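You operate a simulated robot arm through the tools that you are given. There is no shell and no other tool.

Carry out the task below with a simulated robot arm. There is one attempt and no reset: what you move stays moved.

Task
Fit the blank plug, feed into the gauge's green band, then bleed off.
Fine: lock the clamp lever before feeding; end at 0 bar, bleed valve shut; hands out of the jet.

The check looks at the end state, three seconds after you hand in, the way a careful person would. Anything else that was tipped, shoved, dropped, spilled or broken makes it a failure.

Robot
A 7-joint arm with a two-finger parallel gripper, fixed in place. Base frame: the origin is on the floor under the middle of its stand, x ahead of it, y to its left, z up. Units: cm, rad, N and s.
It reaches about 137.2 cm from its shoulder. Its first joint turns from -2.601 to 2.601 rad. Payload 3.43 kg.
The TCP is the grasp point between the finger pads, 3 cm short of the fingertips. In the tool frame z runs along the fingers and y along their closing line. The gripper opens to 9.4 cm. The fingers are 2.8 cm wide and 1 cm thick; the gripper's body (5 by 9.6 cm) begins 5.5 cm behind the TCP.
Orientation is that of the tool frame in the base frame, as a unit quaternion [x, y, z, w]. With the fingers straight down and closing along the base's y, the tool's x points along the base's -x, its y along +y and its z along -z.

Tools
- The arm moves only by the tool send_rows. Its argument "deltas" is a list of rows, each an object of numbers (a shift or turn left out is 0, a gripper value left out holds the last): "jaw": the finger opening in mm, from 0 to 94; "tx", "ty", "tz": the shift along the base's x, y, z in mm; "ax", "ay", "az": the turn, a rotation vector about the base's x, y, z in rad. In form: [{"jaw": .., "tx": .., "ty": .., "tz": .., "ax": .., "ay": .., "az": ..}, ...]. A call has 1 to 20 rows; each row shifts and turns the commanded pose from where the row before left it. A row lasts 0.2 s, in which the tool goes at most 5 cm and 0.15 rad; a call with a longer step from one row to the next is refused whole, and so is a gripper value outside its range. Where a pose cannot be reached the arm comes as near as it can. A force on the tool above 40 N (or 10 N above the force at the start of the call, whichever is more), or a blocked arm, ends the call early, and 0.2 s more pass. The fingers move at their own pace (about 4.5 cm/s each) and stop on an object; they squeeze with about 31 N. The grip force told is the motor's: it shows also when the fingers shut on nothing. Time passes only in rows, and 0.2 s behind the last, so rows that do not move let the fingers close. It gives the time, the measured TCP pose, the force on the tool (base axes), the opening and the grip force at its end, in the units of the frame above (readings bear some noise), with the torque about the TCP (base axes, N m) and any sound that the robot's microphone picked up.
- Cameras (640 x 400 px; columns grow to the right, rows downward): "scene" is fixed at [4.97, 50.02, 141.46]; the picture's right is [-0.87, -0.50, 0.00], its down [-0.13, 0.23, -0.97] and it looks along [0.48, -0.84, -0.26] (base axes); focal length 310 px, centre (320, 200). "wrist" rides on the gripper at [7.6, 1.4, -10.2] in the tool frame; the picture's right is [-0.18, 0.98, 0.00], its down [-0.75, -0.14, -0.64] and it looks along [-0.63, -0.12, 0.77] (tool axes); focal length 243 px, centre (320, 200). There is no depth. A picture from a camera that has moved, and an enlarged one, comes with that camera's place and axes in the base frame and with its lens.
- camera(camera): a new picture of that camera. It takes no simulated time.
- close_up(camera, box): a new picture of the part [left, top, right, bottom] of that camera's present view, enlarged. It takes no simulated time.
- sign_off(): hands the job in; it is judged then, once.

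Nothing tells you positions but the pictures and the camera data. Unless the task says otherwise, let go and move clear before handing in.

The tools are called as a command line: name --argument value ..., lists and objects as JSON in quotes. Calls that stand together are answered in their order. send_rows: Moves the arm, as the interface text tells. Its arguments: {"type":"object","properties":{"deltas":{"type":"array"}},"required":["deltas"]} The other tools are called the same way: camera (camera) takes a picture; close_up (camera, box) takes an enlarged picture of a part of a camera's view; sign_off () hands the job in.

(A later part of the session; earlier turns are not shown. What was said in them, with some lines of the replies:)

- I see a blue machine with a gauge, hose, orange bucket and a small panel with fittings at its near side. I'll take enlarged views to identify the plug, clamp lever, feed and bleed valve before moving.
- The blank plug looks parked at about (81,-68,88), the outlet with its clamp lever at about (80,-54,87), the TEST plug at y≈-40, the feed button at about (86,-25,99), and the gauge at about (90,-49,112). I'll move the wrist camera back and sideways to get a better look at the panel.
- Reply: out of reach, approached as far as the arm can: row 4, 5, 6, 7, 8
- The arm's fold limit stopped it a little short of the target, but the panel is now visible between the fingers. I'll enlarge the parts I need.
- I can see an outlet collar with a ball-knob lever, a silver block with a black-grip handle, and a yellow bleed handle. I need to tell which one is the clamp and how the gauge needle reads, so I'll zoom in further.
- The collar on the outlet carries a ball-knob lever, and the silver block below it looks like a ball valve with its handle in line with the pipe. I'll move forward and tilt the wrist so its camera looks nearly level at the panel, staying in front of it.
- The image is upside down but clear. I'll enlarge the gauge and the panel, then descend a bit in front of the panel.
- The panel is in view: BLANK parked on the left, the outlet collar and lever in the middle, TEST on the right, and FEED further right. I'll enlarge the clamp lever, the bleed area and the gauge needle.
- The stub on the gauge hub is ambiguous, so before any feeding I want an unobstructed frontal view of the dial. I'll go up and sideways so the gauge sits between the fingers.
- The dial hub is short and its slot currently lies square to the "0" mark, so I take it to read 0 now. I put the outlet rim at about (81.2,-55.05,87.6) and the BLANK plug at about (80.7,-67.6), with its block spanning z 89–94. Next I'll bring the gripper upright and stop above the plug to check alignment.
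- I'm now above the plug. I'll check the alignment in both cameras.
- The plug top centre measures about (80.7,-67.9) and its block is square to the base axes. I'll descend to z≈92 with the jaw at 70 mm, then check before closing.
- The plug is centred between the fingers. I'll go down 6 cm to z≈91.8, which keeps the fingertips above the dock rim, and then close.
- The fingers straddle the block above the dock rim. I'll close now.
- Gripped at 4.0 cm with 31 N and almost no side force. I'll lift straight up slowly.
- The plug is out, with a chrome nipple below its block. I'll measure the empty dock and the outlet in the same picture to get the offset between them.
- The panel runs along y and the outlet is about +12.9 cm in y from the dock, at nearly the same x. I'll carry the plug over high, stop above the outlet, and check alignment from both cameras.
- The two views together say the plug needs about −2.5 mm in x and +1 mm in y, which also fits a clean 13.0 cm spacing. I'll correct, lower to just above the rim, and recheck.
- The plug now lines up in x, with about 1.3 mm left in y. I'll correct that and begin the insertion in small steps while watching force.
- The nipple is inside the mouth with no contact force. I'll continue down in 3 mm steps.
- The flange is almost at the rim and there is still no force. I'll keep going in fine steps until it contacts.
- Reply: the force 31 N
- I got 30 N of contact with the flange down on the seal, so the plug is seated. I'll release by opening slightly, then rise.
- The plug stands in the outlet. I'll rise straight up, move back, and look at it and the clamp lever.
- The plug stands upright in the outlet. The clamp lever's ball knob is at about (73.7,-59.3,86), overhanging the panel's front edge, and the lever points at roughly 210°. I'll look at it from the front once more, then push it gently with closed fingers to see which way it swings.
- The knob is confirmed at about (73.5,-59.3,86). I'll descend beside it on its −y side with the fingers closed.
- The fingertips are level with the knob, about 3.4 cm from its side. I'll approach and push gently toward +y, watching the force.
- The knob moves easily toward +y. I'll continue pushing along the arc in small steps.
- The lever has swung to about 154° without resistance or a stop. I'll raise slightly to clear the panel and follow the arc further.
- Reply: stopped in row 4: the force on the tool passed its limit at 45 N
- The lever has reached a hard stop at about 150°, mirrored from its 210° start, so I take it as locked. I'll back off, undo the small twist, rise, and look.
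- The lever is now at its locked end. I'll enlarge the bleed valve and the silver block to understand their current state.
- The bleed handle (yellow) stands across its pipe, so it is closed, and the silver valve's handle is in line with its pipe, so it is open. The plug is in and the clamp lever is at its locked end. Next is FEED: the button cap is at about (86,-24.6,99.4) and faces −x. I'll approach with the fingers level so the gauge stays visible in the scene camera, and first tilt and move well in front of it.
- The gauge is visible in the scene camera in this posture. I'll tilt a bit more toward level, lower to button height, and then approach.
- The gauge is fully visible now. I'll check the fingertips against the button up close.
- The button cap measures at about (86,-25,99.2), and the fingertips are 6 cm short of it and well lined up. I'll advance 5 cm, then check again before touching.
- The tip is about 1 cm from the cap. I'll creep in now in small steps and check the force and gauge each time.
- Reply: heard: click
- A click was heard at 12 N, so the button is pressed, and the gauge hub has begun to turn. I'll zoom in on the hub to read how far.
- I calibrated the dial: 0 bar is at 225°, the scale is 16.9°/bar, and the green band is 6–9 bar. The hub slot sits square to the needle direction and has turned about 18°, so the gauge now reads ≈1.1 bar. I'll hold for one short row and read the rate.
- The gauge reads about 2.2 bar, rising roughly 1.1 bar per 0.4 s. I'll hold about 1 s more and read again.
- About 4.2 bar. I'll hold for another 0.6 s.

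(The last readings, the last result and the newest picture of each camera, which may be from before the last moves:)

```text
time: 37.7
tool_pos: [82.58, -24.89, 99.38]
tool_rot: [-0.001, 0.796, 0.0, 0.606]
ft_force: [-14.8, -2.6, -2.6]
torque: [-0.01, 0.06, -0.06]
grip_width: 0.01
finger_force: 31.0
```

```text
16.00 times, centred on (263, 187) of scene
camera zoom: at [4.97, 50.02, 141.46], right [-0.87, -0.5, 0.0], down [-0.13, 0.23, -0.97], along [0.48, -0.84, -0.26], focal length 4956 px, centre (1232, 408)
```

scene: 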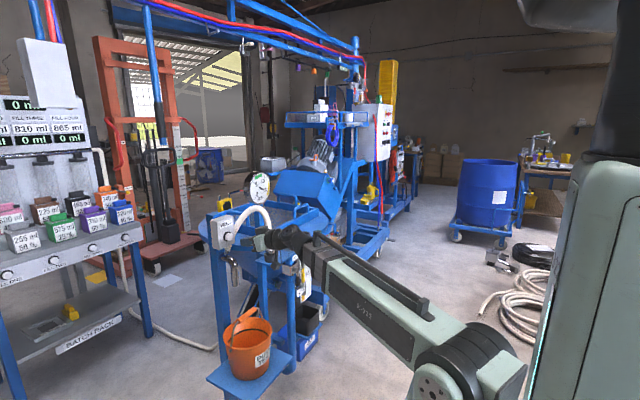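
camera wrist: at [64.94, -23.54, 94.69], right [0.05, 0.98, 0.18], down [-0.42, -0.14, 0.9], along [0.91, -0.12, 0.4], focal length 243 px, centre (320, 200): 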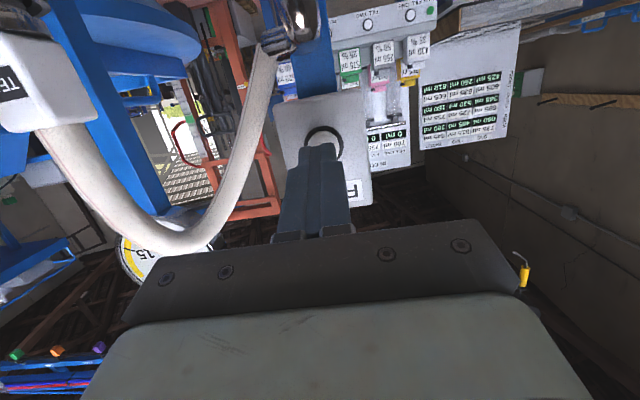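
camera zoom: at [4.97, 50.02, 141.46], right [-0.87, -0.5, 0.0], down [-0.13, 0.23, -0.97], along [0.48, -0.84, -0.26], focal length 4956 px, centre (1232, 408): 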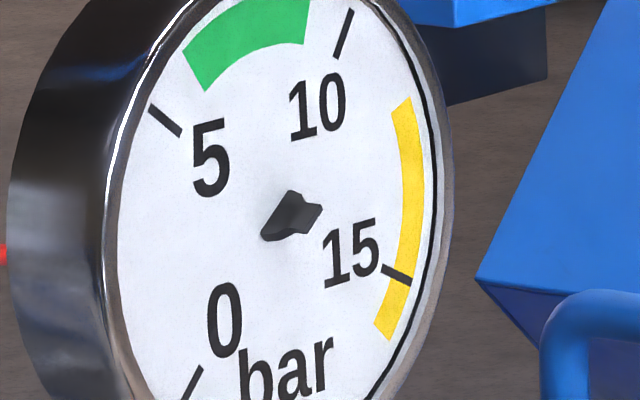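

About 5.9 bar. I'll hold 0.4 s more, then withdraw straight back quickly, which should land near 7.3 bar in mid-green.

send_rows --deltas '[{}, {}, {"tx": -25}, {"tx": -35}, {"tx": -30}]'

close_up --camera "scene" --box '[257, 181, 269, 193]'

close_up --camera "scene" --box '[200, 170, 300, 260]'

```text
time: 38.9
tool_pos: [73.72, -24.87, 99.22]
tool_rot: [-0.002, 0.796, 0.001, 0.605]
ft_force: [-0.2, -0.5, -0.4]
torque: [0.0, 0.0, 0.02]
grip_width: 0.0
finger_force: 30.9
```

```text
16.00 times, centred on (263, 187) of scene
camera zoom: at [4.97, 50.02, 141.46], right [-0.87, -0.5, 0.0], down [-0.13, 0.23, -0.97], along [0.48, -0.84, -0.26], focal length 4956 px, centre (1232, 408)
```

zoom: 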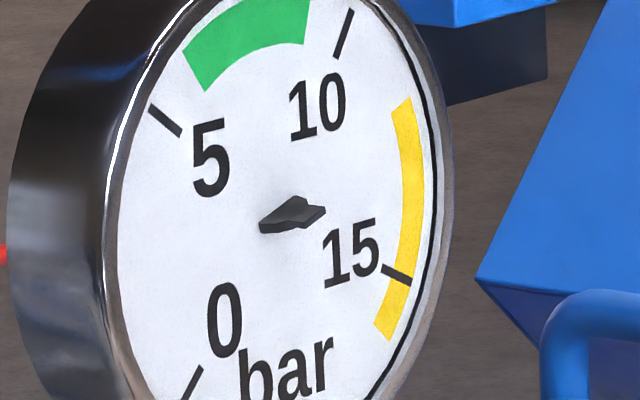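

```text
4.44 times, centred on (250, 215) of scene
camera zoom: at [4.97, 50.02, 141.46], right [-0.87, -0.5, 0.0], down [-0.13, 0.23, -0.97], along [0.48, -0.84, -0.26], focal length 1376 px, centre (631, 133)
```

zoom: 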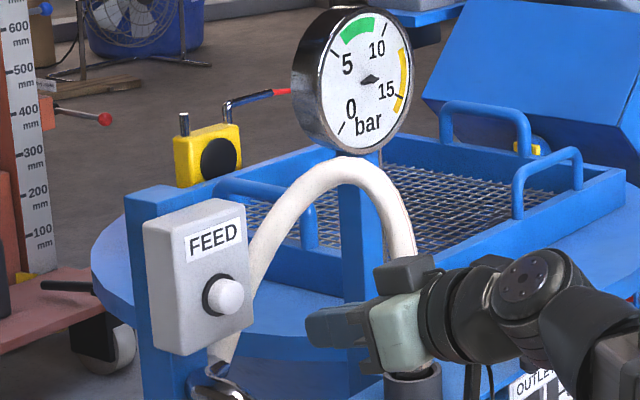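

The gauge reads about 7.2 bar, inside the green band (6–9). Next I'll withdraw and go look closely at the bleed valve, in front of the panel.

send_rows --deltas '[{"tx": -40}, {"tx": -40, "ay": 0.1}, {"tx": -30, "ty": -30, "ay": 0.1}, {"ty": -45, "ay": 0.1}, {"ty": -45, "tz": -15, "ay": 0.1}, {"ty": -45, "tz": -20, "ay": 0.1}, {"ty": -45, "tz": -20, "ay": 0.1}, {"ty": -45, "tz": -20}, {"ty": -45, "tz": -20}, {"ty": -45, "tz": -15}]'

camera --camera "wrist"

camera --camera "scene"

close_up --camera "scene" --box '[257, 181, 269, 193]'

```text
time: 41.1
tool_pos: [64.09, -60.18, 88.42]
tool_rot: [-0.002, 0.939, 0.001, 0.343]
ft_force: [-0.1, 0.2, 0.7]
torque: [0.0, -0.04, 0.01]
grip_width: 0.0
finger_force: 30.8
out of reach, approached as far as the arm can: row 2
```

```text
taken
camera wrist: at [51.7, -58.85, 91.45], right [0.14, 0.98, 0.12], down [0.16, -0.14, 0.98], along [0.98, -0.11, -0.18], focal length 243 px, centre (320, 200)
```

wrist: 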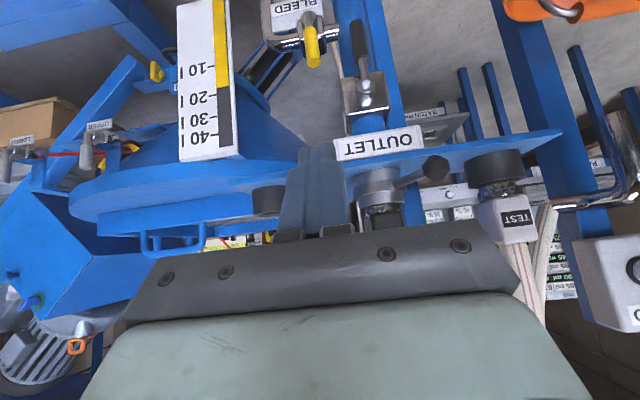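

```text
taken
```

scene: 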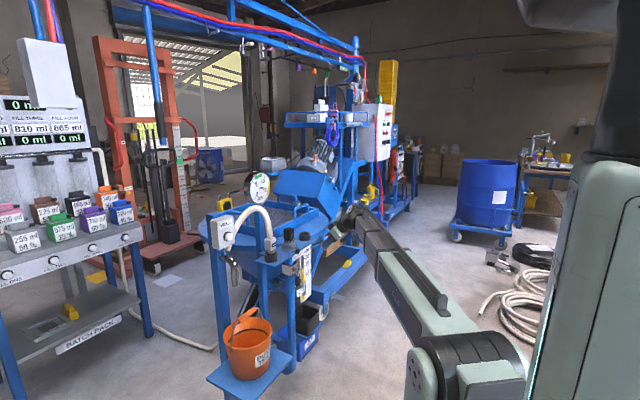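

```text
16.00 times, centred on (263, 187) of scene
camera zoom: at [4.97, 50.02, 141.46], right [-0.87, -0.5, 0.0], down [-0.13, 0.23, -0.97], along [0.48, -0.84, -0.26], focal length 4956 px, centre (1232, 408)
```

zoom: 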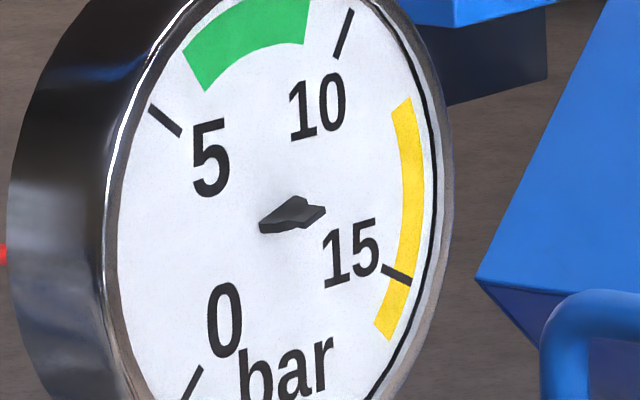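

The pressure is holding at about 7.2 bar. I'll lower to see the bleed valve directly.

send_rows --deltas '[{"tz": -30}, {"tz": -40, "tx": -10}, {"tz": -40, "tx": -10}, {"tz": -20}]'

camera --camera "wrist"

close_up --camera "wrist" --box '[240, 0, 420, 140]'

```text
time: 42.1
tool_pos: [62.16, -60.08, 75.77]
tool_rot: [-0.001, 0.939, 0.0, 0.343]
ft_force: [0.6, 0.7, 0.0]
torque: [0.0, 0.0, 0.01]
grip_width: 0.0
finger_force: 30.9
```

```text
taken
camera wrist: at [49.7, -58.8, 78.66], right [0.14, 0.98, 0.12], down [0.16, -0.14, 0.98], along [0.98, -0.11, -0.18], focal length 243 px, centre (320, 200)
```

wrist: 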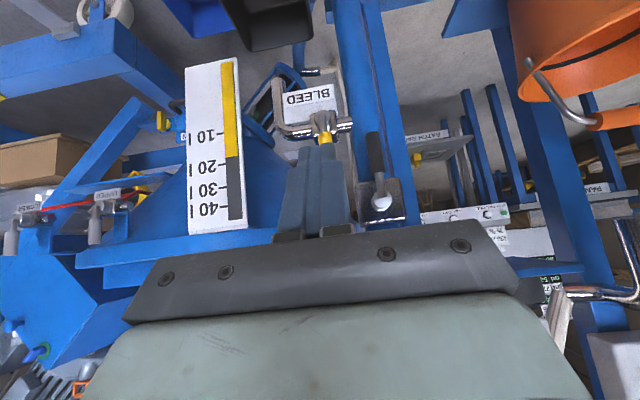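

```text
2.86 times, centred on (330, 70) of wrist
camera zoom: at [49.7, -58.8, 78.66], right [0.14, 0.98, 0.12], down [0.16, -0.14, 0.98], along [0.98, -0.11, -0.18], focal length 693 px, centre (291, 571)
```

zoom: 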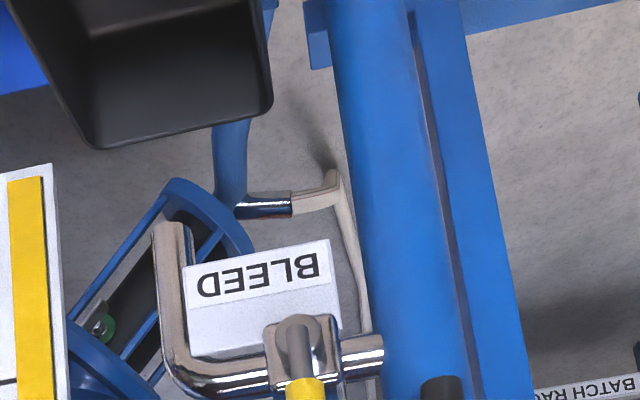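

The bleed branch leaves the blue pipe toward −y, passes the valve (spindle at about y −60.5, z 63.5, handle standing up to z≈70, x≈77), and ends in an elbow pointing down at y≈−66 over the black tray. I'll approach with level fingers, jaw open a little, and cage the handle from the front at z≈68, above and clear of the nozzle.

send_rows --deltas '[{"jaw": 36, "tz": -10, "ay": -0.1}, {"tz": -10, "ay": -0.14}, {"tz": -10, "ay": -0.14}, {"tz": -15, "ay": -0.14}, {"tz": -15, "ay": -0.14}, {"tz": -13, "ty": -5, "ay": -0.14}]'

camera --camera "wrist"

close_up --camera "scene" --box '[270, 235, 350, 305]'

```text
time: 43.5
tool_pos: [62.08, -60.64, 68.34]
tool_rot: [-0.003, 0.731, 0.001, 0.683]
ft_force: [-0.5, -0.8, -0.5]
torque: [-0.03, -0.01, -0.01]
grip_width: 3.6
finger_force: 0.1
```

```text
taken
camera wrist: at [51.34, -59.28, 61.35], right [0.01, 0.98, 0.18], down [-0.59, -0.14, 0.8], along [0.81, -0.11, 0.58], focal length 243 px, centre (320, 200)
```

wrist: 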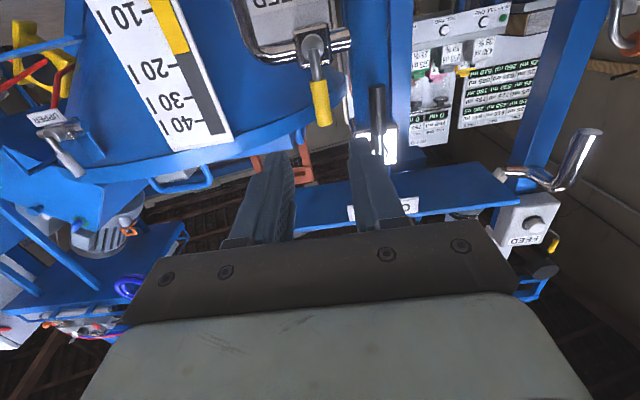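

```text
5.71 times, centred on (310, 270) of scene
camera zoom: at [4.97, 50.02, 141.46], right [-0.87, -0.5, 0.0], down [-0.13, 0.23, -0.97], along [0.48, -0.84, -0.26], focal length 1770 px, centre (377, -200)
```

zoom: 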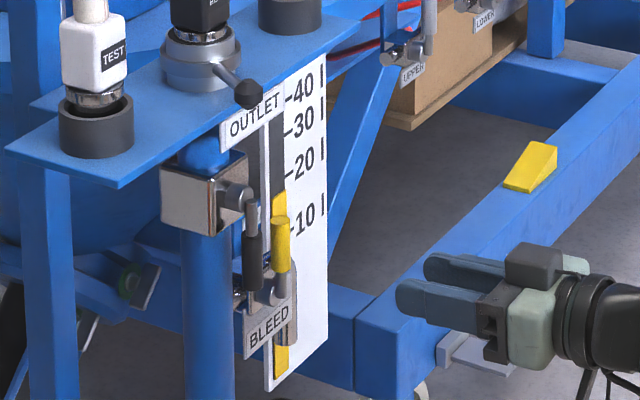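

The handle top is at about (77.3,-60.8,69.9) with its spindle near z 62.8, and the black outlet handle is at y≈−55, so the open fingers fit between. I'll advance toward it.

send_rows --deltas '[{"tx": 30, "ty": -1}, {"tx": 40}, {"tx": 30}]'

camera --camera "wrist"

close_up --camera "scene" --box '[270, 235, 350, 305]'

```text
time: 44.3
tool_pos: [72.26, -60.59, 68.41]
tool_rot: [-0.002, 0.731, 0.0, 0.682]
ft_force: [0.5, 0.4, 0.0]
torque: [0.0, 0.04, -0.04]
grip_width: 3.61
finger_force: 0.1
```

```text
taken
camera wrist: at [61.52, -59.28, 61.48], right [0.01, 0.98, 0.18], down [-0.59, -0.14, 0.8], along [0.81, -0.12, 0.58], focal length 243 px, centre (320, 200)
```

wrist: 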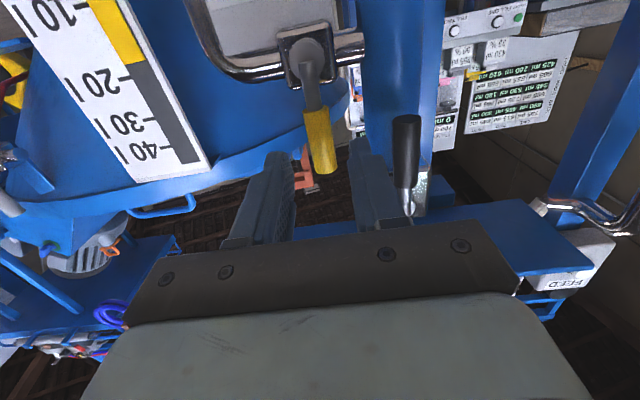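

```text
5.71 times, centred on (310, 270) of scene
camera zoom: at [4.97, 50.02, 141.46], right [-0.87, -0.5, 0.0], down [-0.13, 0.23, -0.97], along [0.48, -0.84, -0.26], focal length 1770 px, centre (377, -200)
```

zoom: 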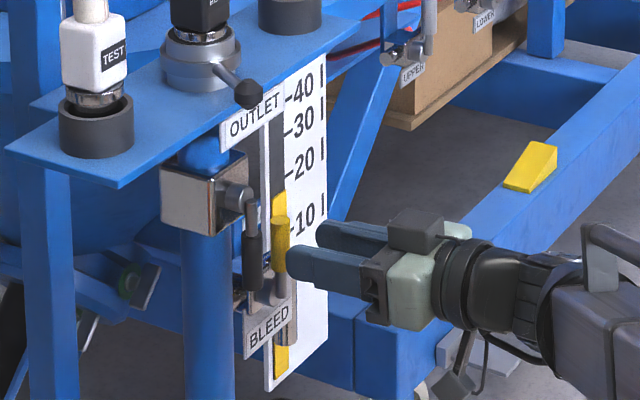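

send_rows --deltas '[{"tx": 15, "ty": -1}, {"tx": 12, "ty": -1}, {"jaw": 26}, {"jaw": 22}]'

close_up --camera "wrist" --box '[230, 20, 430, 240]'

close_up --camera "scene" --box '[280, 245, 330, 305]'

```text
time: 45.3
tool_pos: [74.68, -60.68, 68.38]
tool_rot: [-0.003, 0.732, 0.002, 0.682]
ft_force: [0.3, 0.3, 0.4]
torque: [-0.02, -0.01, 0.01]
grip_width: 2.19
finger_force: 0.1
```

```text
1.82 times, centred on (330, 130) of wrist
camera zoom: at [63.98, -59.47, 61.45], right [0.01, 0.98, 0.18], down [-0.59, -0.14, 0.8], along [0.81, -0.12, 0.58], focal length 441 px, centre (302, 327)
```

zoom: 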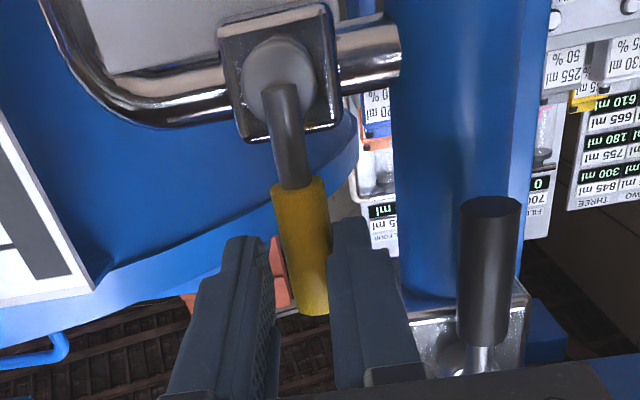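

```text
6.67 times, centred on (305, 275) of scene
camera zoom: at [4.97, 50.02, 141.46], right [-0.87, -0.5, 0.0], down [-0.13, 0.23, -0.97], along [0.48, -0.84, -0.26], focal length 2065 px, centre (420, -300)
```

zoom: 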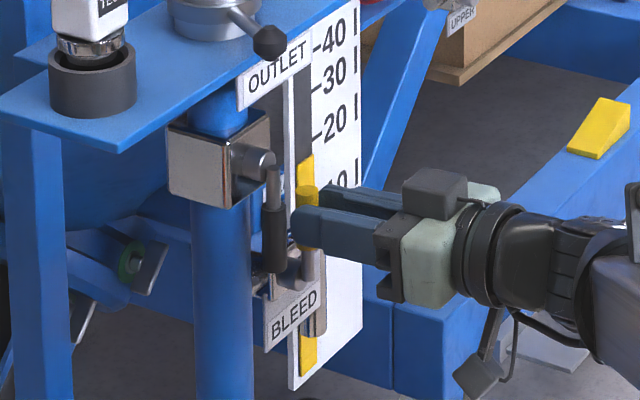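

The handle is caged. The black outlet handle would block a swing toward +y, so it must open toward −y, in line with its pipe. I'll engage slightly lower on the grip and swing it along its arc toward −y with matching roll, starting with a small test.

send_rows --deltas '[{"tx": 5, "tz": -5}, {"tz": -5}, {"ty": -6.0, "tz": -0.4, "ax": 0.13}, {"ty": -5.9, "tz": -1.2, "ax": 0.13}, {"ty": -5.7, "tz": -1.9, "ax": 0.13}]'

close_up --camera "scene" --box '[280, 245, 330, 305]'

close_up --camera "scene" --box '[257, 181, 269, 193]'

close_up --camera "wrist" --box '[180, 0, 480, 240]'

```text
time: 46.5
tool_pos: [75.26, -62.45, 66.98]
tool_rot: [0.131, 0.718, 0.143, 0.669]
ft_force: [0.0, 3.6, 0.1]
torque: [0.06, 0.01, 0.03]
grip_width: 2.41
finger_force: 1.7
```

```text
6.67 times, centred on (305, 275) of scene
camera zoom: at [4.97, 50.02, 141.46], right [-0.87, -0.5, 0.0], down [-0.13, 0.23, -0.97], along [0.48, -0.84, -0.26], focal length 2065 px, centre (420, -300)
```

zoom: 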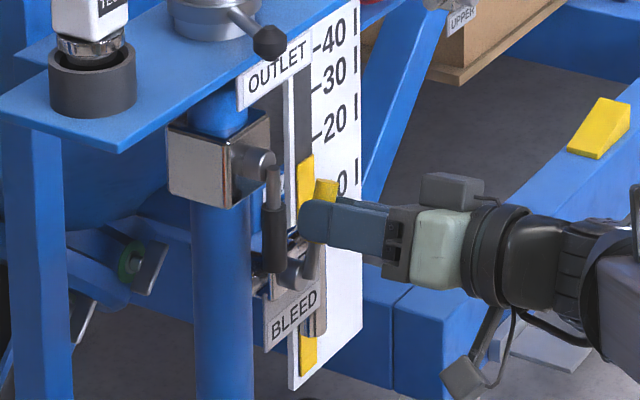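

```text
16.00 times, centred on (263, 187) of scene
camera zoom: at [4.97, 50.02, 141.46], right [-0.87, -0.5, 0.0], down [-0.13, 0.23, -0.97], along [0.48, -0.84, -0.26], focal length 4956 px, centre (1232, 408)
```

zoom: 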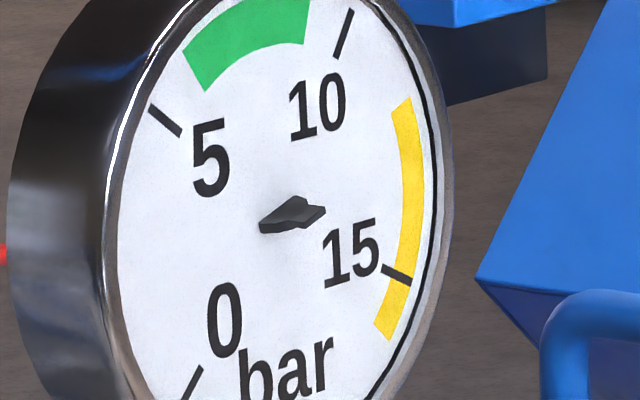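

```text
1.67 times, centred on (330, 120) of wrist
camera zoom: at [64.53, -58.77, 61.2], right [0.01, 0.84, 0.54], down [-0.59, -0.44, 0.68], along [0.81, -0.33, 0.49], focal length 404 px, centre (303, 333)
```

zoom: 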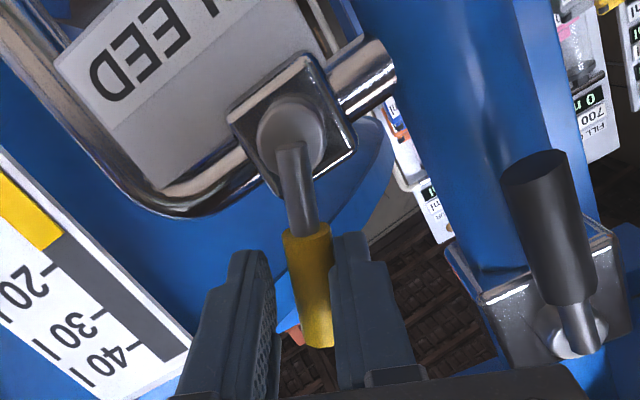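

The handle is moving toward −y with only about 4 N of resistance. I'll continue along the arc.

send_rows --deltas '[{"ty": -5.4, "tz": -2.6, "ax": 0.13}, {"ty": -5.0, "tz": -3.3, "ax": 0.13}, {"ty": -4.5, "tz": -3.9, "ax": 0.13}, {"ty": -4.0, "tz": -4.5, "ax": 0.13}]'

close_up --camera "scene" --box '[280, 245, 330, 305]'

close_up --camera "scene" --box '[257, 181, 269, 193]'

camera --camera "wrist"

```text
time: 47.5
tool_pos: [75.1, -64.58, 65.49]
tool_rot: [0.299, 0.656, 0.323, 0.613]
ft_force: [0.6, 0.9, 1.4]
torque: [0.03, 0.01, 0.08]
grip_width: 2.35
finger_force: 1.2
```

```text
6.67 times, centred on (305, 275) of scene
camera zoom: at [4.97, 50.02, 141.46], right [-0.87, -0.5, 0.0], down [-0.13, 0.23, -0.97], along [0.48, -0.84, -0.26], focal length 2065 px, centre (420, -300)
```

zoom: 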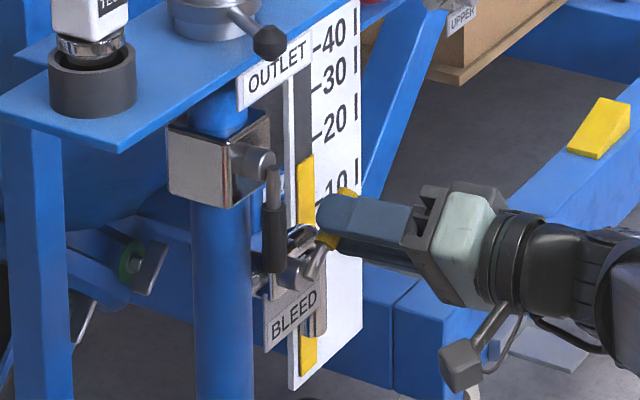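

```text
16.00 times, centred on (263, 187) of scene
camera zoom: at [4.97, 50.02, 141.46], right [-0.87, -0.5, 0.0], down [-0.13, 0.23, -0.97], along [0.48, -0.84, -0.26], focal length 4956 px, centre (1232, 408)
```

zoom: 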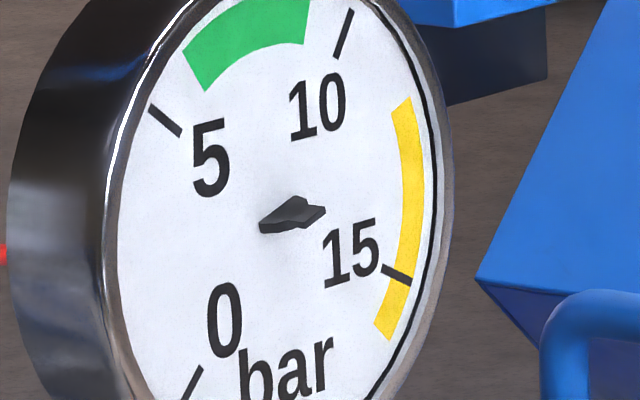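

```text
taken
camera wrist: at [64.46, -58.32, 62.49], right [0.01, 0.46, 0.89], down [-0.59, -0.72, 0.38], along [0.81, -0.53, 0.26], focal length 243 px, centre (320, 200)
```

wrist: 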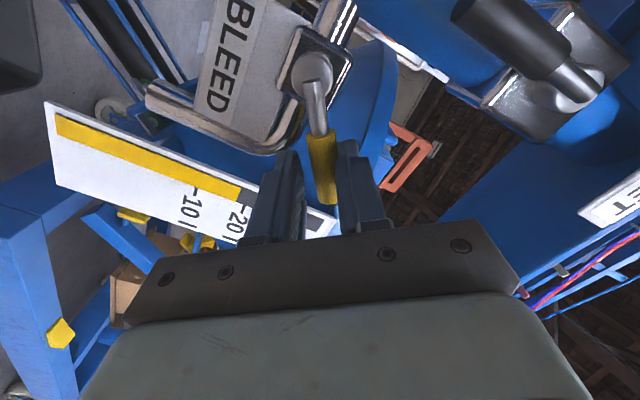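

The handle is at about 50° with no pressure drop yet. I'll continue to swing it toward in line.

send_rows --deltas '[{"ty": -3.4, "tz": -5.0, "ax": 0.13}, {"ty": -2.7, "tz": -5.3, "ax": 0.13}, {"ty": -2.0, "tz": -5.6, "ax": 0.13}]'

close_up --camera "scene" --box '[280, 245, 330, 305]'

close_up --camera "scene" --box '[257, 181, 269, 193]'

camera --camera "wrist"

```text
time: 48.3
tool_pos: [75.15, -65.36, 63.91]
tool_rot: [0.411, 0.582, 0.444, 0.543]
ft_force: [0.2, 1.3, 2.4]
torque: [0.03, -0.01, 0.01]
grip_width: 2.31
finger_force: 1.2
```

```text
6.67 times, centred on (305, 275) of scene
camera zoom: at [4.97, 50.02, 141.46], right [-0.87, -0.5, 0.0], down [-0.13, 0.23, -0.97], along [0.48, -0.84, -0.26], focal length 2065 px, centre (420, -300)
```

zoom: 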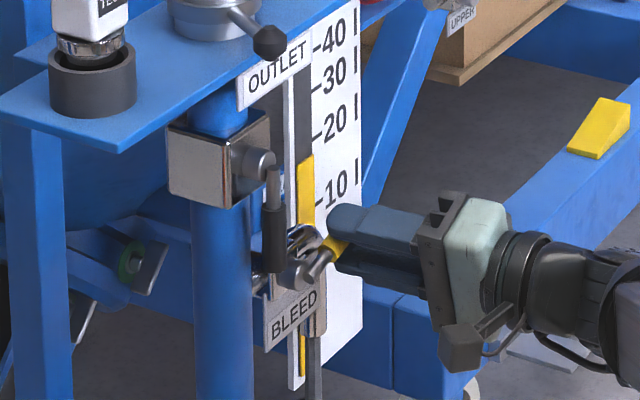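

```text
16.00 times, centred on (263, 187) of scene
camera zoom: at [4.97, 50.02, 141.46], right [-0.87, -0.5, 0.0], down [-0.13, 0.23, -0.97], along [0.48, -0.84, -0.26], focal length 4956 px, centre (1232, 408)
```

zoom: 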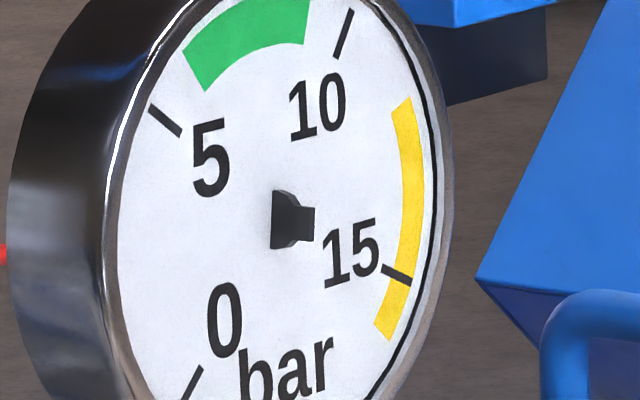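

```text
taken
camera wrist: at [64.51, -58.46, 63.49], right [0.01, 0.09, 1.0], down [-0.59, -0.81, 0.08], along [0.81, -0.59, 0.04], focal length 243 px, centre (320, 200)
```

wrist: 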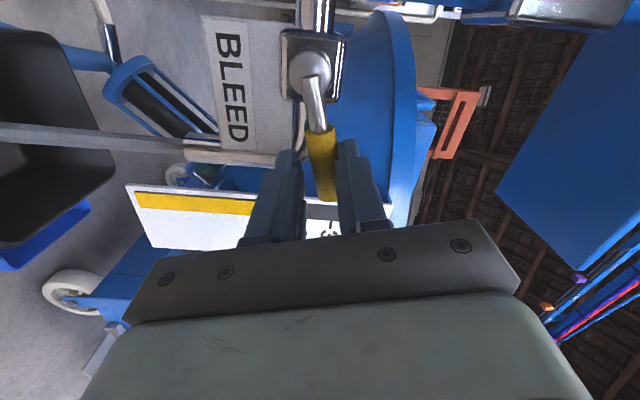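

The valve is open: the jet falls from the nozzle into the tray, clear of the fingers, and the gauge has dropped to about 2.3 bar. I'll hold still and let it fall to zero.

send_rows --deltas '[{}, {}, {}, {}, {}]'

close_up --camera "scene" --box '[257, 181, 269, 193]'

camera --camera "wrist"

close_up --camera "scene" --box '[270, 245, 340, 345]'

```text
time: 49.5
tool_pos: [75.19, -65.42, 63.83]
tool_rot: [0.411, 0.583, 0.443, 0.543]
ft_force: [-0.2, -0.7, 0.4]
torque: [0.0, 0.0, 0.01]
grip_width: 2.17
finger_force: 0.1
```

```text
16.00 times, centred on (263, 187) of scene
camera zoom: at [4.97, 50.02, 141.46], right [-0.87, -0.5, 0.0], down [-0.13, 0.23, -0.97], along [0.48, -0.84, -0.26], focal length 4956 px, centre (1232, 408)
```

zoom: 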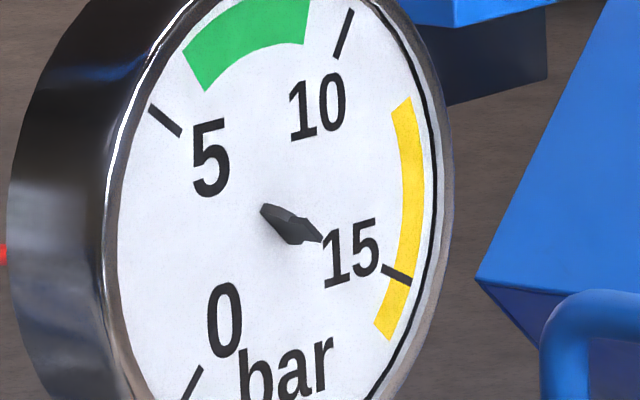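

```text
taken
camera wrist: at [64.49, -58.44, 63.46], right [0.01, 0.09, 1.0], down [-0.59, -0.81, 0.08], along [0.81, -0.59, 0.04], focal length 243 px, centre (320, 200)
```

wrist: 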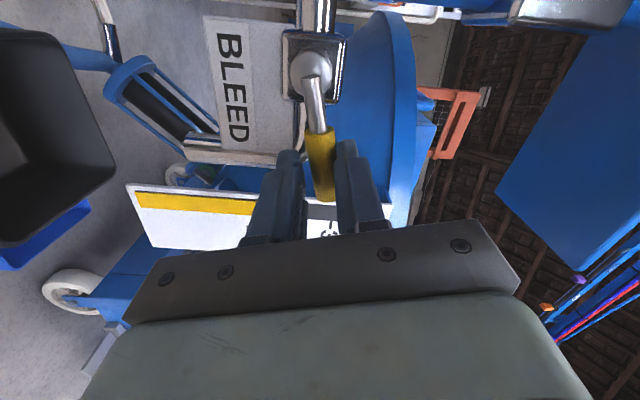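

```text
4.00 times, centred on (305, 295) of scene
camera zoom: at [4.97, 50.02, 141.46], right [-0.87, -0.5, 0.0], down [-0.13, 0.23, -0.97], along [0.48, -0.84, -0.26], focal length 1239 px, centre (380, -180)
```

zoom: 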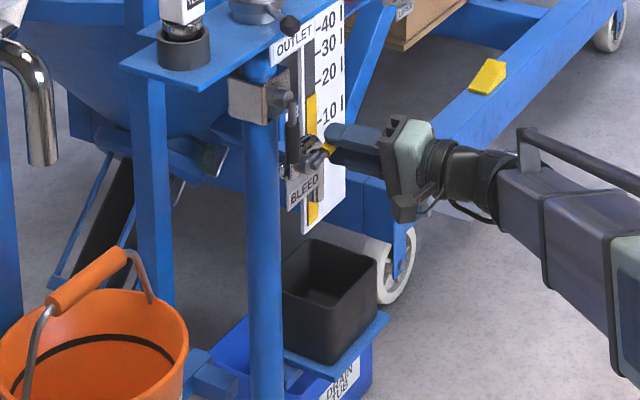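

It's almost at zero and the jet has stopped. I'll wait a little longer to be sure.

send_rows --deltas '[{}, {}, {}, {}, {}, {}, {}]'

close_up --camera "scene" --box '[254, 178, 270, 196]'

close_up --camera "scene" --box '[257, 181, 269, 193]'

```text
time: 51.1
tool_pos: [75.17, -65.27, 63.91]
tool_rot: [0.412, 0.582, 0.443, 0.543]
ft_force: [-0.3, 0.1, 0.9]
torque: [-0.03, -0.01, 0.0]
grip_width: 2.2
finger_force: 0.0
```

```text
16.00 times, centred on (262, 187) of scene
camera zoom: at [4.97, 50.02, 141.46], right [-0.87, -0.5, 0.0], down [-0.13, 0.23, -0.97], along [0.48, -0.84, -0.26], focal length 4956 px, centre (1248, 408)
```

zoom: 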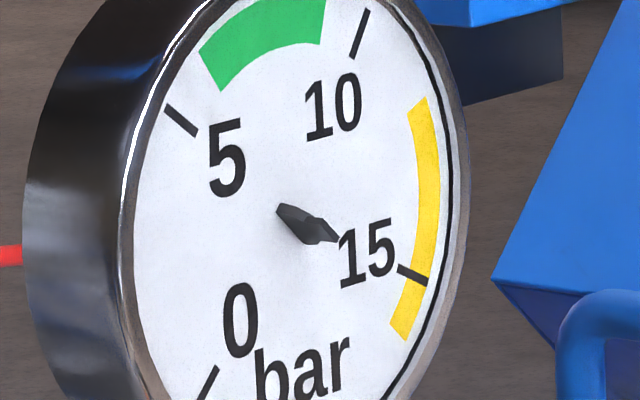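

```text
16.00 times, centred on (263, 187) of scene
camera zoom: at [4.97, 50.02, 141.46], right [-0.87, -0.5, 0.0], down [-0.13, 0.23, -0.97], along [0.48, -0.84, -0.26], focal length 4956 px, centre (1232, 408)
```

zoom: 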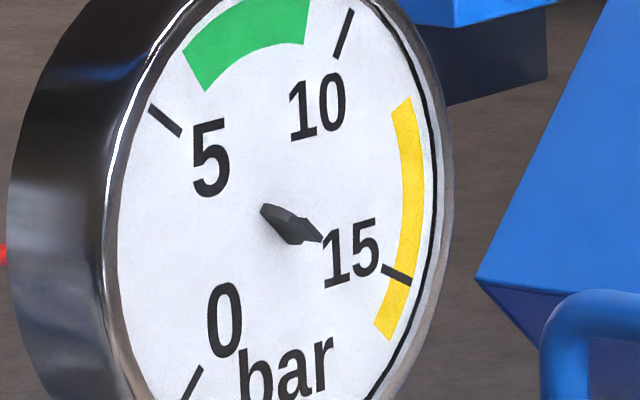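

The gauge now matches the zero picture from the start exactly. I'll swing the bleed handle back up along the same arc to shut it.

send_rows --deltas '[{"ty": 2.0, "tz": 5.6, "ax": -0.13}, {"ty": 2.7, "tz": 5.3, "ax": -0.13}, {"ty": 3.4, "tz": 5.0, "ax": -0.13}, {"ty": 4.0, "tz": 4.5, "ax": -0.13}, {"ty": 4.5, "tz": 3.9, "ax": -0.13}, {"ty": 5.0, "tz": 3.3, "ax": -0.13}]'

close_up --camera "scene" --box '[280, 245, 330, 305]'

close_up --camera "wrist" --box '[180, 0, 480, 240]'

```text
time: 52.5
tool_pos: [75.26, -63.3, 66.7]
tool_rot: [0.172, 0.707, 0.188, 0.66]
ft_force: [-0.3, -1.1, -0.5]
torque: [0.01, 0.01, 0.0]
grip_width: 2.29
finger_force: 0.7
```

```text
6.67 times, centred on (305, 275) of scene
camera zoom: at [4.97, 50.02, 141.46], right [-0.87, -0.5, 0.0], down [-0.13, 0.23, -0.97], along [0.48, -0.84, -0.26], focal length 2065 px, centre (420, -300)
```

zoom: 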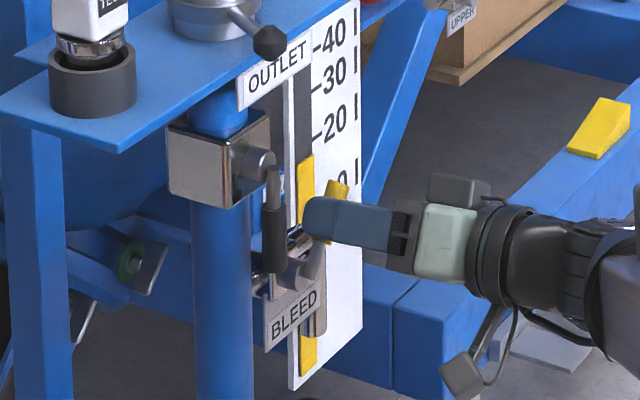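

```text
1.67 times, centred on (330, 120) of wrist
camera zoom: at [64.57, -58.68, 61.44], right [0.01, 0.76, 0.64], down [-0.59, -0.52, 0.62], along [0.81, -0.38, 0.44], focal length 404 px, centre (303, 333)
```

zoom: 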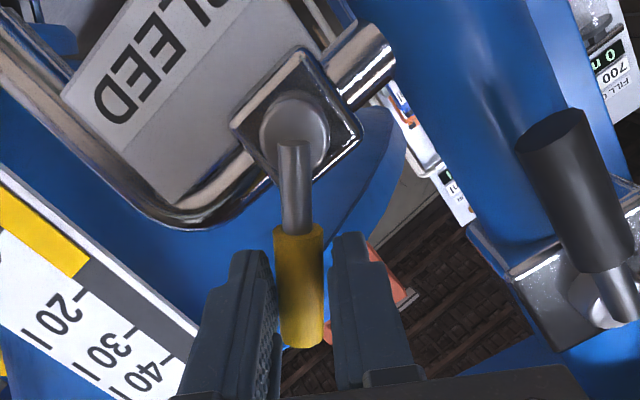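

send_rows --deltas '[{"ty": 5.4, "tz": 2.6, "ax": -0.13}, {"ty": 5.7, "tz": 1.9, "ax": -0.13}, {"ty": 5.9, "tz": 1.2, "ax": -0.13}, {"ty": 6.0, "tz": 0.4, "ax": -0.13}, {"ty": 2}]'

close_up --camera "scene" --box '[280, 245, 330, 305]'

close_up --camera "wrist" --box '[180, 0, 480, 240]'

```text
time: 53.7
tool_pos: [75.27, -60.55, 67.39]
tool_rot: [-0.003, 0.733, 0.0, 0.681]
ft_force: [-0.1, -1.1, 0.1]
torque: [0.04, 0.02, -0.04]
grip_width: 2.3
finger_force: 0.6
```

```text
6.67 times, centred on (305, 275) of scene
camera zoom: at [4.97, 50.02, 141.46], right [-0.87, -0.5, 0.0], down [-0.13, 0.23, -0.97], along [0.48, -0.84, -0.26], focal length 2065 px, centre (420, -300)
```

zoom: 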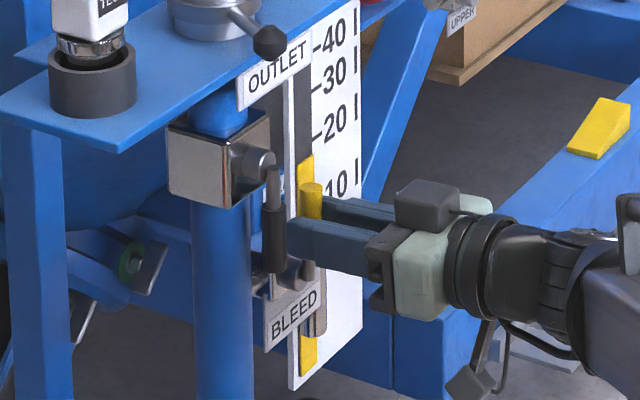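

```text
1.67 times, centred on (330, 120) of wrist
camera zoom: at [64.5, -59.32, 60.47], right [0.01, 0.98, 0.18], down [-0.59, -0.14, 0.8], along [0.81, -0.11, 0.58], focal length 404 px, centre (303, 333)
```

zoom: 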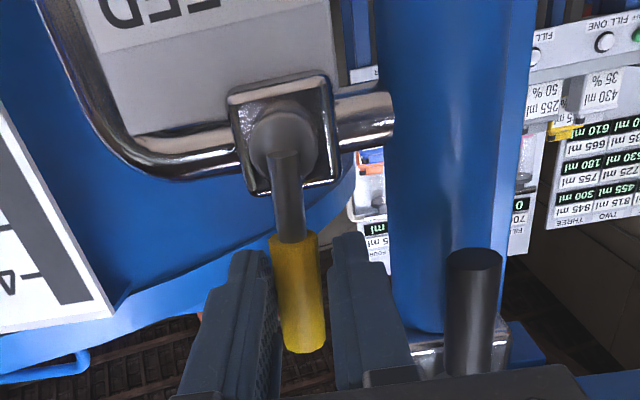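

The handle is nearly upright. I'll nudge it the last few millimetres to its stop.

send_rows --deltas '[{"ty": 3}, {"ty": 2}, {"ty": 2}, {"ty": 2}]'

close_up --camera "scene" --box '[280, 245, 330, 305]'

close_up --camera "wrist" --box '[180, 0, 480, 240]'

```text
time: 54.7
tool_pos: [75.29, -59.89, 67.33]
tool_rot: [-0.001, 0.732, -0.001, 0.682]
ft_force: [-1.0, -10.1, 0.8]
torque: [-0.07, 0.15, -0.22]
grip_width: 2.81
finger_force: 5.5
```

```text
6.67 times, centred on (305, 275) of scene
camera zoom: at [4.97, 50.02, 141.46], right [-0.87, -0.5, 0.0], down [-0.13, 0.23, -0.97], along [0.48, -0.84, -0.26], focal length 2065 px, centre (420, -300)
```

zoom: 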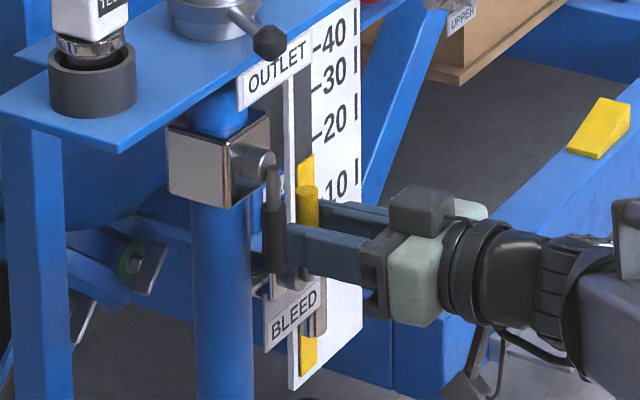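

```text
1.67 times, centred on (330, 120) of wrist
camera zoom: at [64.47, -58.52, 60.46], right [0.01, 0.98, 0.18], down [-0.59, -0.14, 0.8], along [0.81, -0.12, 0.58], focal length 404 px, centre (303, 333)
```

zoom: 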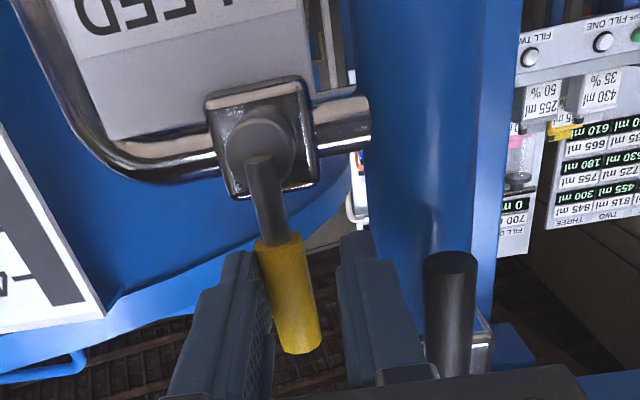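

I hit the stop at 10 N and the handle is upright as at the start. I'll centre the fingers on it, open slightly and withdraw straight back.

send_rows --deltas '[{"ty": -5}, {"jaw": 30, "ty": -2}, {"jaw": 36}, {"tx": -15}, {"tx": -30}, {"tx": -40}, {"tx": -40}]'

camera --camera "wrist"

close_up --camera "scene" --box '[260, 225, 340, 305]'

close_up --camera "scene" --box '[254, 178, 270, 196]'

```text
time: 56.3
tool_pos: [62.77, -60.2, 67.41]
tool_rot: [-0.002, 0.731, 0.0, 0.683]
ft_force: [0.0, 0.5, 0.0]
torque: [-0.02, 0.03, 0.03]
grip_width: 3.6
finger_force: 0.0
```

```text
taken
camera wrist: at [52.03, -58.95, 60.52], right [0.01, 0.98, 0.18], down [-0.59, -0.14, 0.8], along [0.81, -0.11, 0.58], focal length 243 px, centre (320, 200)
```

wrist: 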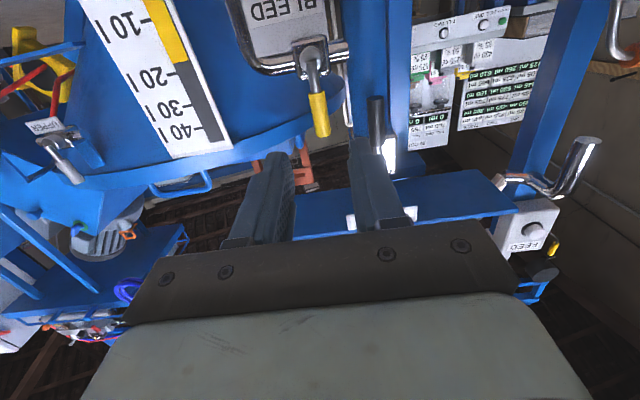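

```text
5.00 times, centred on (300, 265) of scene
camera zoom: at [4.97, 50.02, 141.46], right [-0.87, -0.5, 0.0], down [-0.13, 0.23, -0.97], along [0.48, -0.84, -0.26], focal length 1549 px, centre (420, -125)
```

zoom: 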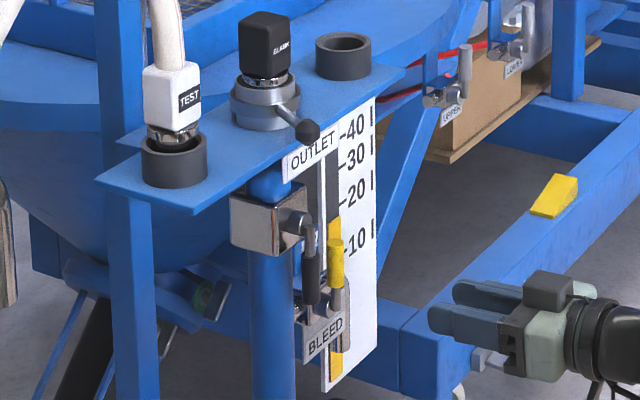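

```text
16.00 times, centred on (262, 187) of scene
camera zoom: at [4.97, 50.02, 141.46], right [-0.87, -0.5, 0.0], down [-0.13, 0.23, -0.97], along [0.48, -0.84, -0.26], focal length 4956 px, centre (1248, 408)
```

zoom: 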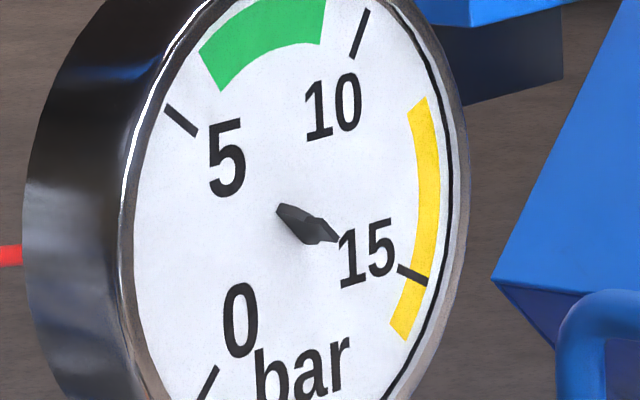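

The bleed handle is upright as at the start, the gauge shows 0, the plug is seated and the clamp lever is still at its locked end. I'll raise the arm to a clear position and do a last check of everything.

send_rows --deltas '[{"tz": 30, "ay": 0.12}, {"tz": 40, "ay": 0.13}, {"tz": 40, "ay": 0.13}, {"tz": 40, "ay": 0.13}, {"tz": 40, "ay": 0.13}, {"tz": 40, "ay": 0.13}, {"tz": 40, "ay": 0.13}, {"ty": -20, "ay": 0.1}, {"ty": -30}]'

camera --camera "wrist"

camera --camera "scene"

close_up --camera "scene" --box '[245, 168, 277, 206]'

close_up --camera "scene" --box '[190, 195, 350, 395]'

```text
time: 58.3
tool_pos: [62.71, -65.49, 94.17]
tool_rot: [-0.001, 0.969, 0.001, 0.246]
ft_force: [0.1, 0.1, -0.7]
torque: [-0.03, 0.02, 0.02]
grip_width: 3.6
finger_force: 0.0
```

```text
taken
camera wrist: at [51.22, -64.23, 99.64], right [0.16, 0.98, 0.09], down [0.36, -0.14, 0.92], along [0.92, -0.11, -0.37], focal length 243 px, centre (320, 200)
```

wrist: 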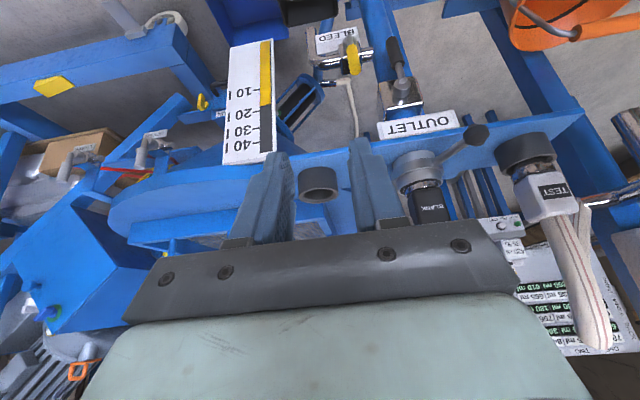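

```text
taken
```

scene: 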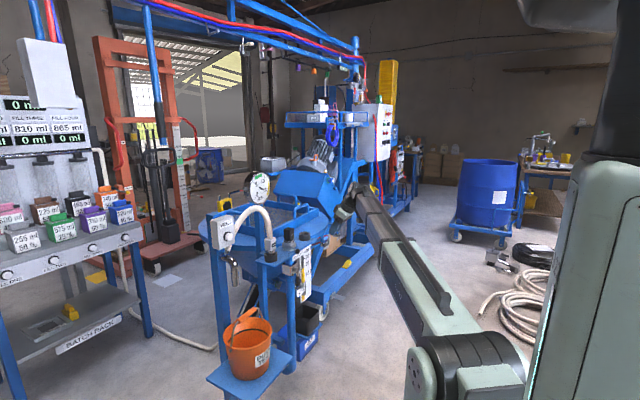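

```text
10.53 times, centred on (261, 187) of scene
camera zoom: at [4.97, 50.02, 141.46], right [-0.87, -0.5, 0.0], down [-0.13, 0.23, -0.97], along [0.48, -0.84, -0.26], focal length 3260 px, centre (941, 337)
```

zoom: 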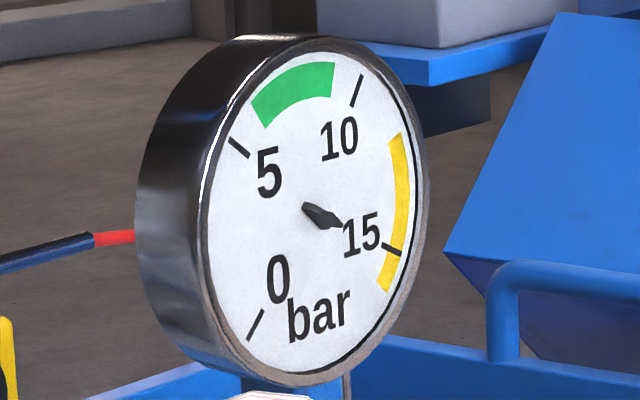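

```text
2.00 times, centred on (270, 295) of scene
camera zoom: at [4.97, 50.02, 141.46], right [-0.87, -0.5, 0.0], down [-0.13, 0.23, -0.97], along [0.48, -0.84, -0.26], focal length 619 px, centre (420, 10)
```

zoom: 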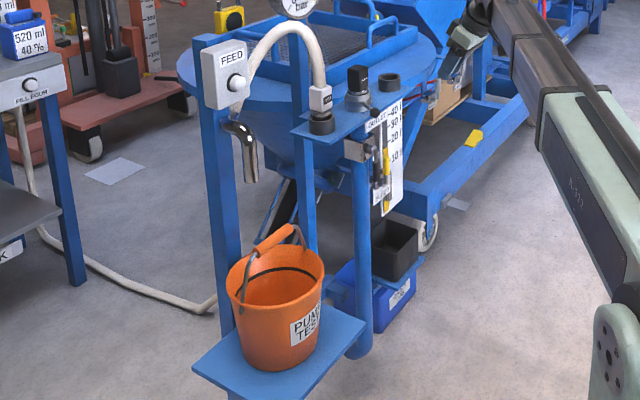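

Everything looks in place. I'll take one last close look at the plug, lever, bleed handle and feed button before handing in.

close_up --camera "wrist" --box '[300, 20, 500, 220]'

close_up --camera "scene" --box '[210, 205, 330, 300]'

```text
2.00 times, centred on (400, 120) of wrist
camera zoom: at [51.22, -64.23, 99.64], right [0.16, 0.98, 0.09], down [0.36, -0.14, 0.92], along [0.92, -0.11, -0.37], focal length 485 px, centre (160, 360)
```

zoom: 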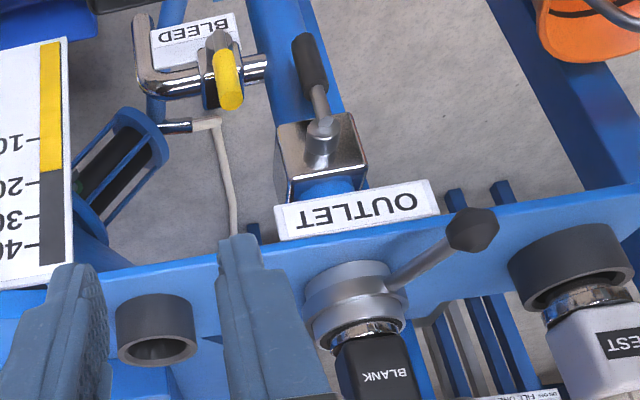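

```text
4.21 times, centred on (270, 252) of scene
camera zoom: at [4.97, 50.02, 141.46], right [-0.87, -0.5, 0.0], down [-0.13, 0.23, -0.97], along [0.48, -0.84, -0.26], focal length 1304 px, centre (530, -21)
```

zoom: 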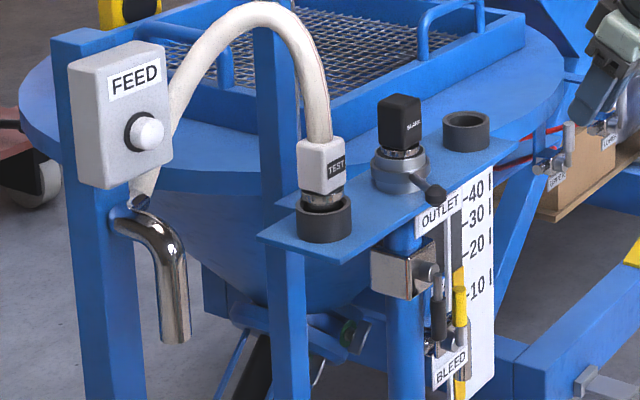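

The plug is seated in the outlet, the clamp lever is at its locked end, the bleed handle is upright (shut), the feed button is released and the gauge reads 0. The arm is clear, so I'm handing in.

sign_off

```text
The job is handed in.
```

I fitted the blank plug, fed it to about 7.2 bar, inside the green band, and bled it back to 0 bar. I've handed the job in; no result has come back yet.

- **Plug:** it's seated in the outlet. It went in with no side force and stopped at about 30 N with the flange down on the seal.
- **Clamp lever:** I locked it before feeding by swinging it to its hard stop. Nothing on the panel marks the locked position, so I took the far end of its travel as locked.
- **Feed:** I held the button for about 2.5 seconds. The pressure then held steady after I let go.
- **Bleed:** the jet ran into the black tray, and the gripper stayed above and in front of it. I then turned the bleed handle back to its shut stop.
- **Gauge reading:** the needle hardly shows, so I read the pressure from how far the hub had turned. The final view matches the zero picture from the start.

The gripper has let go and the arm is clear of the panel. I saw nothing else moved, tipped or spilled in the final pictures.
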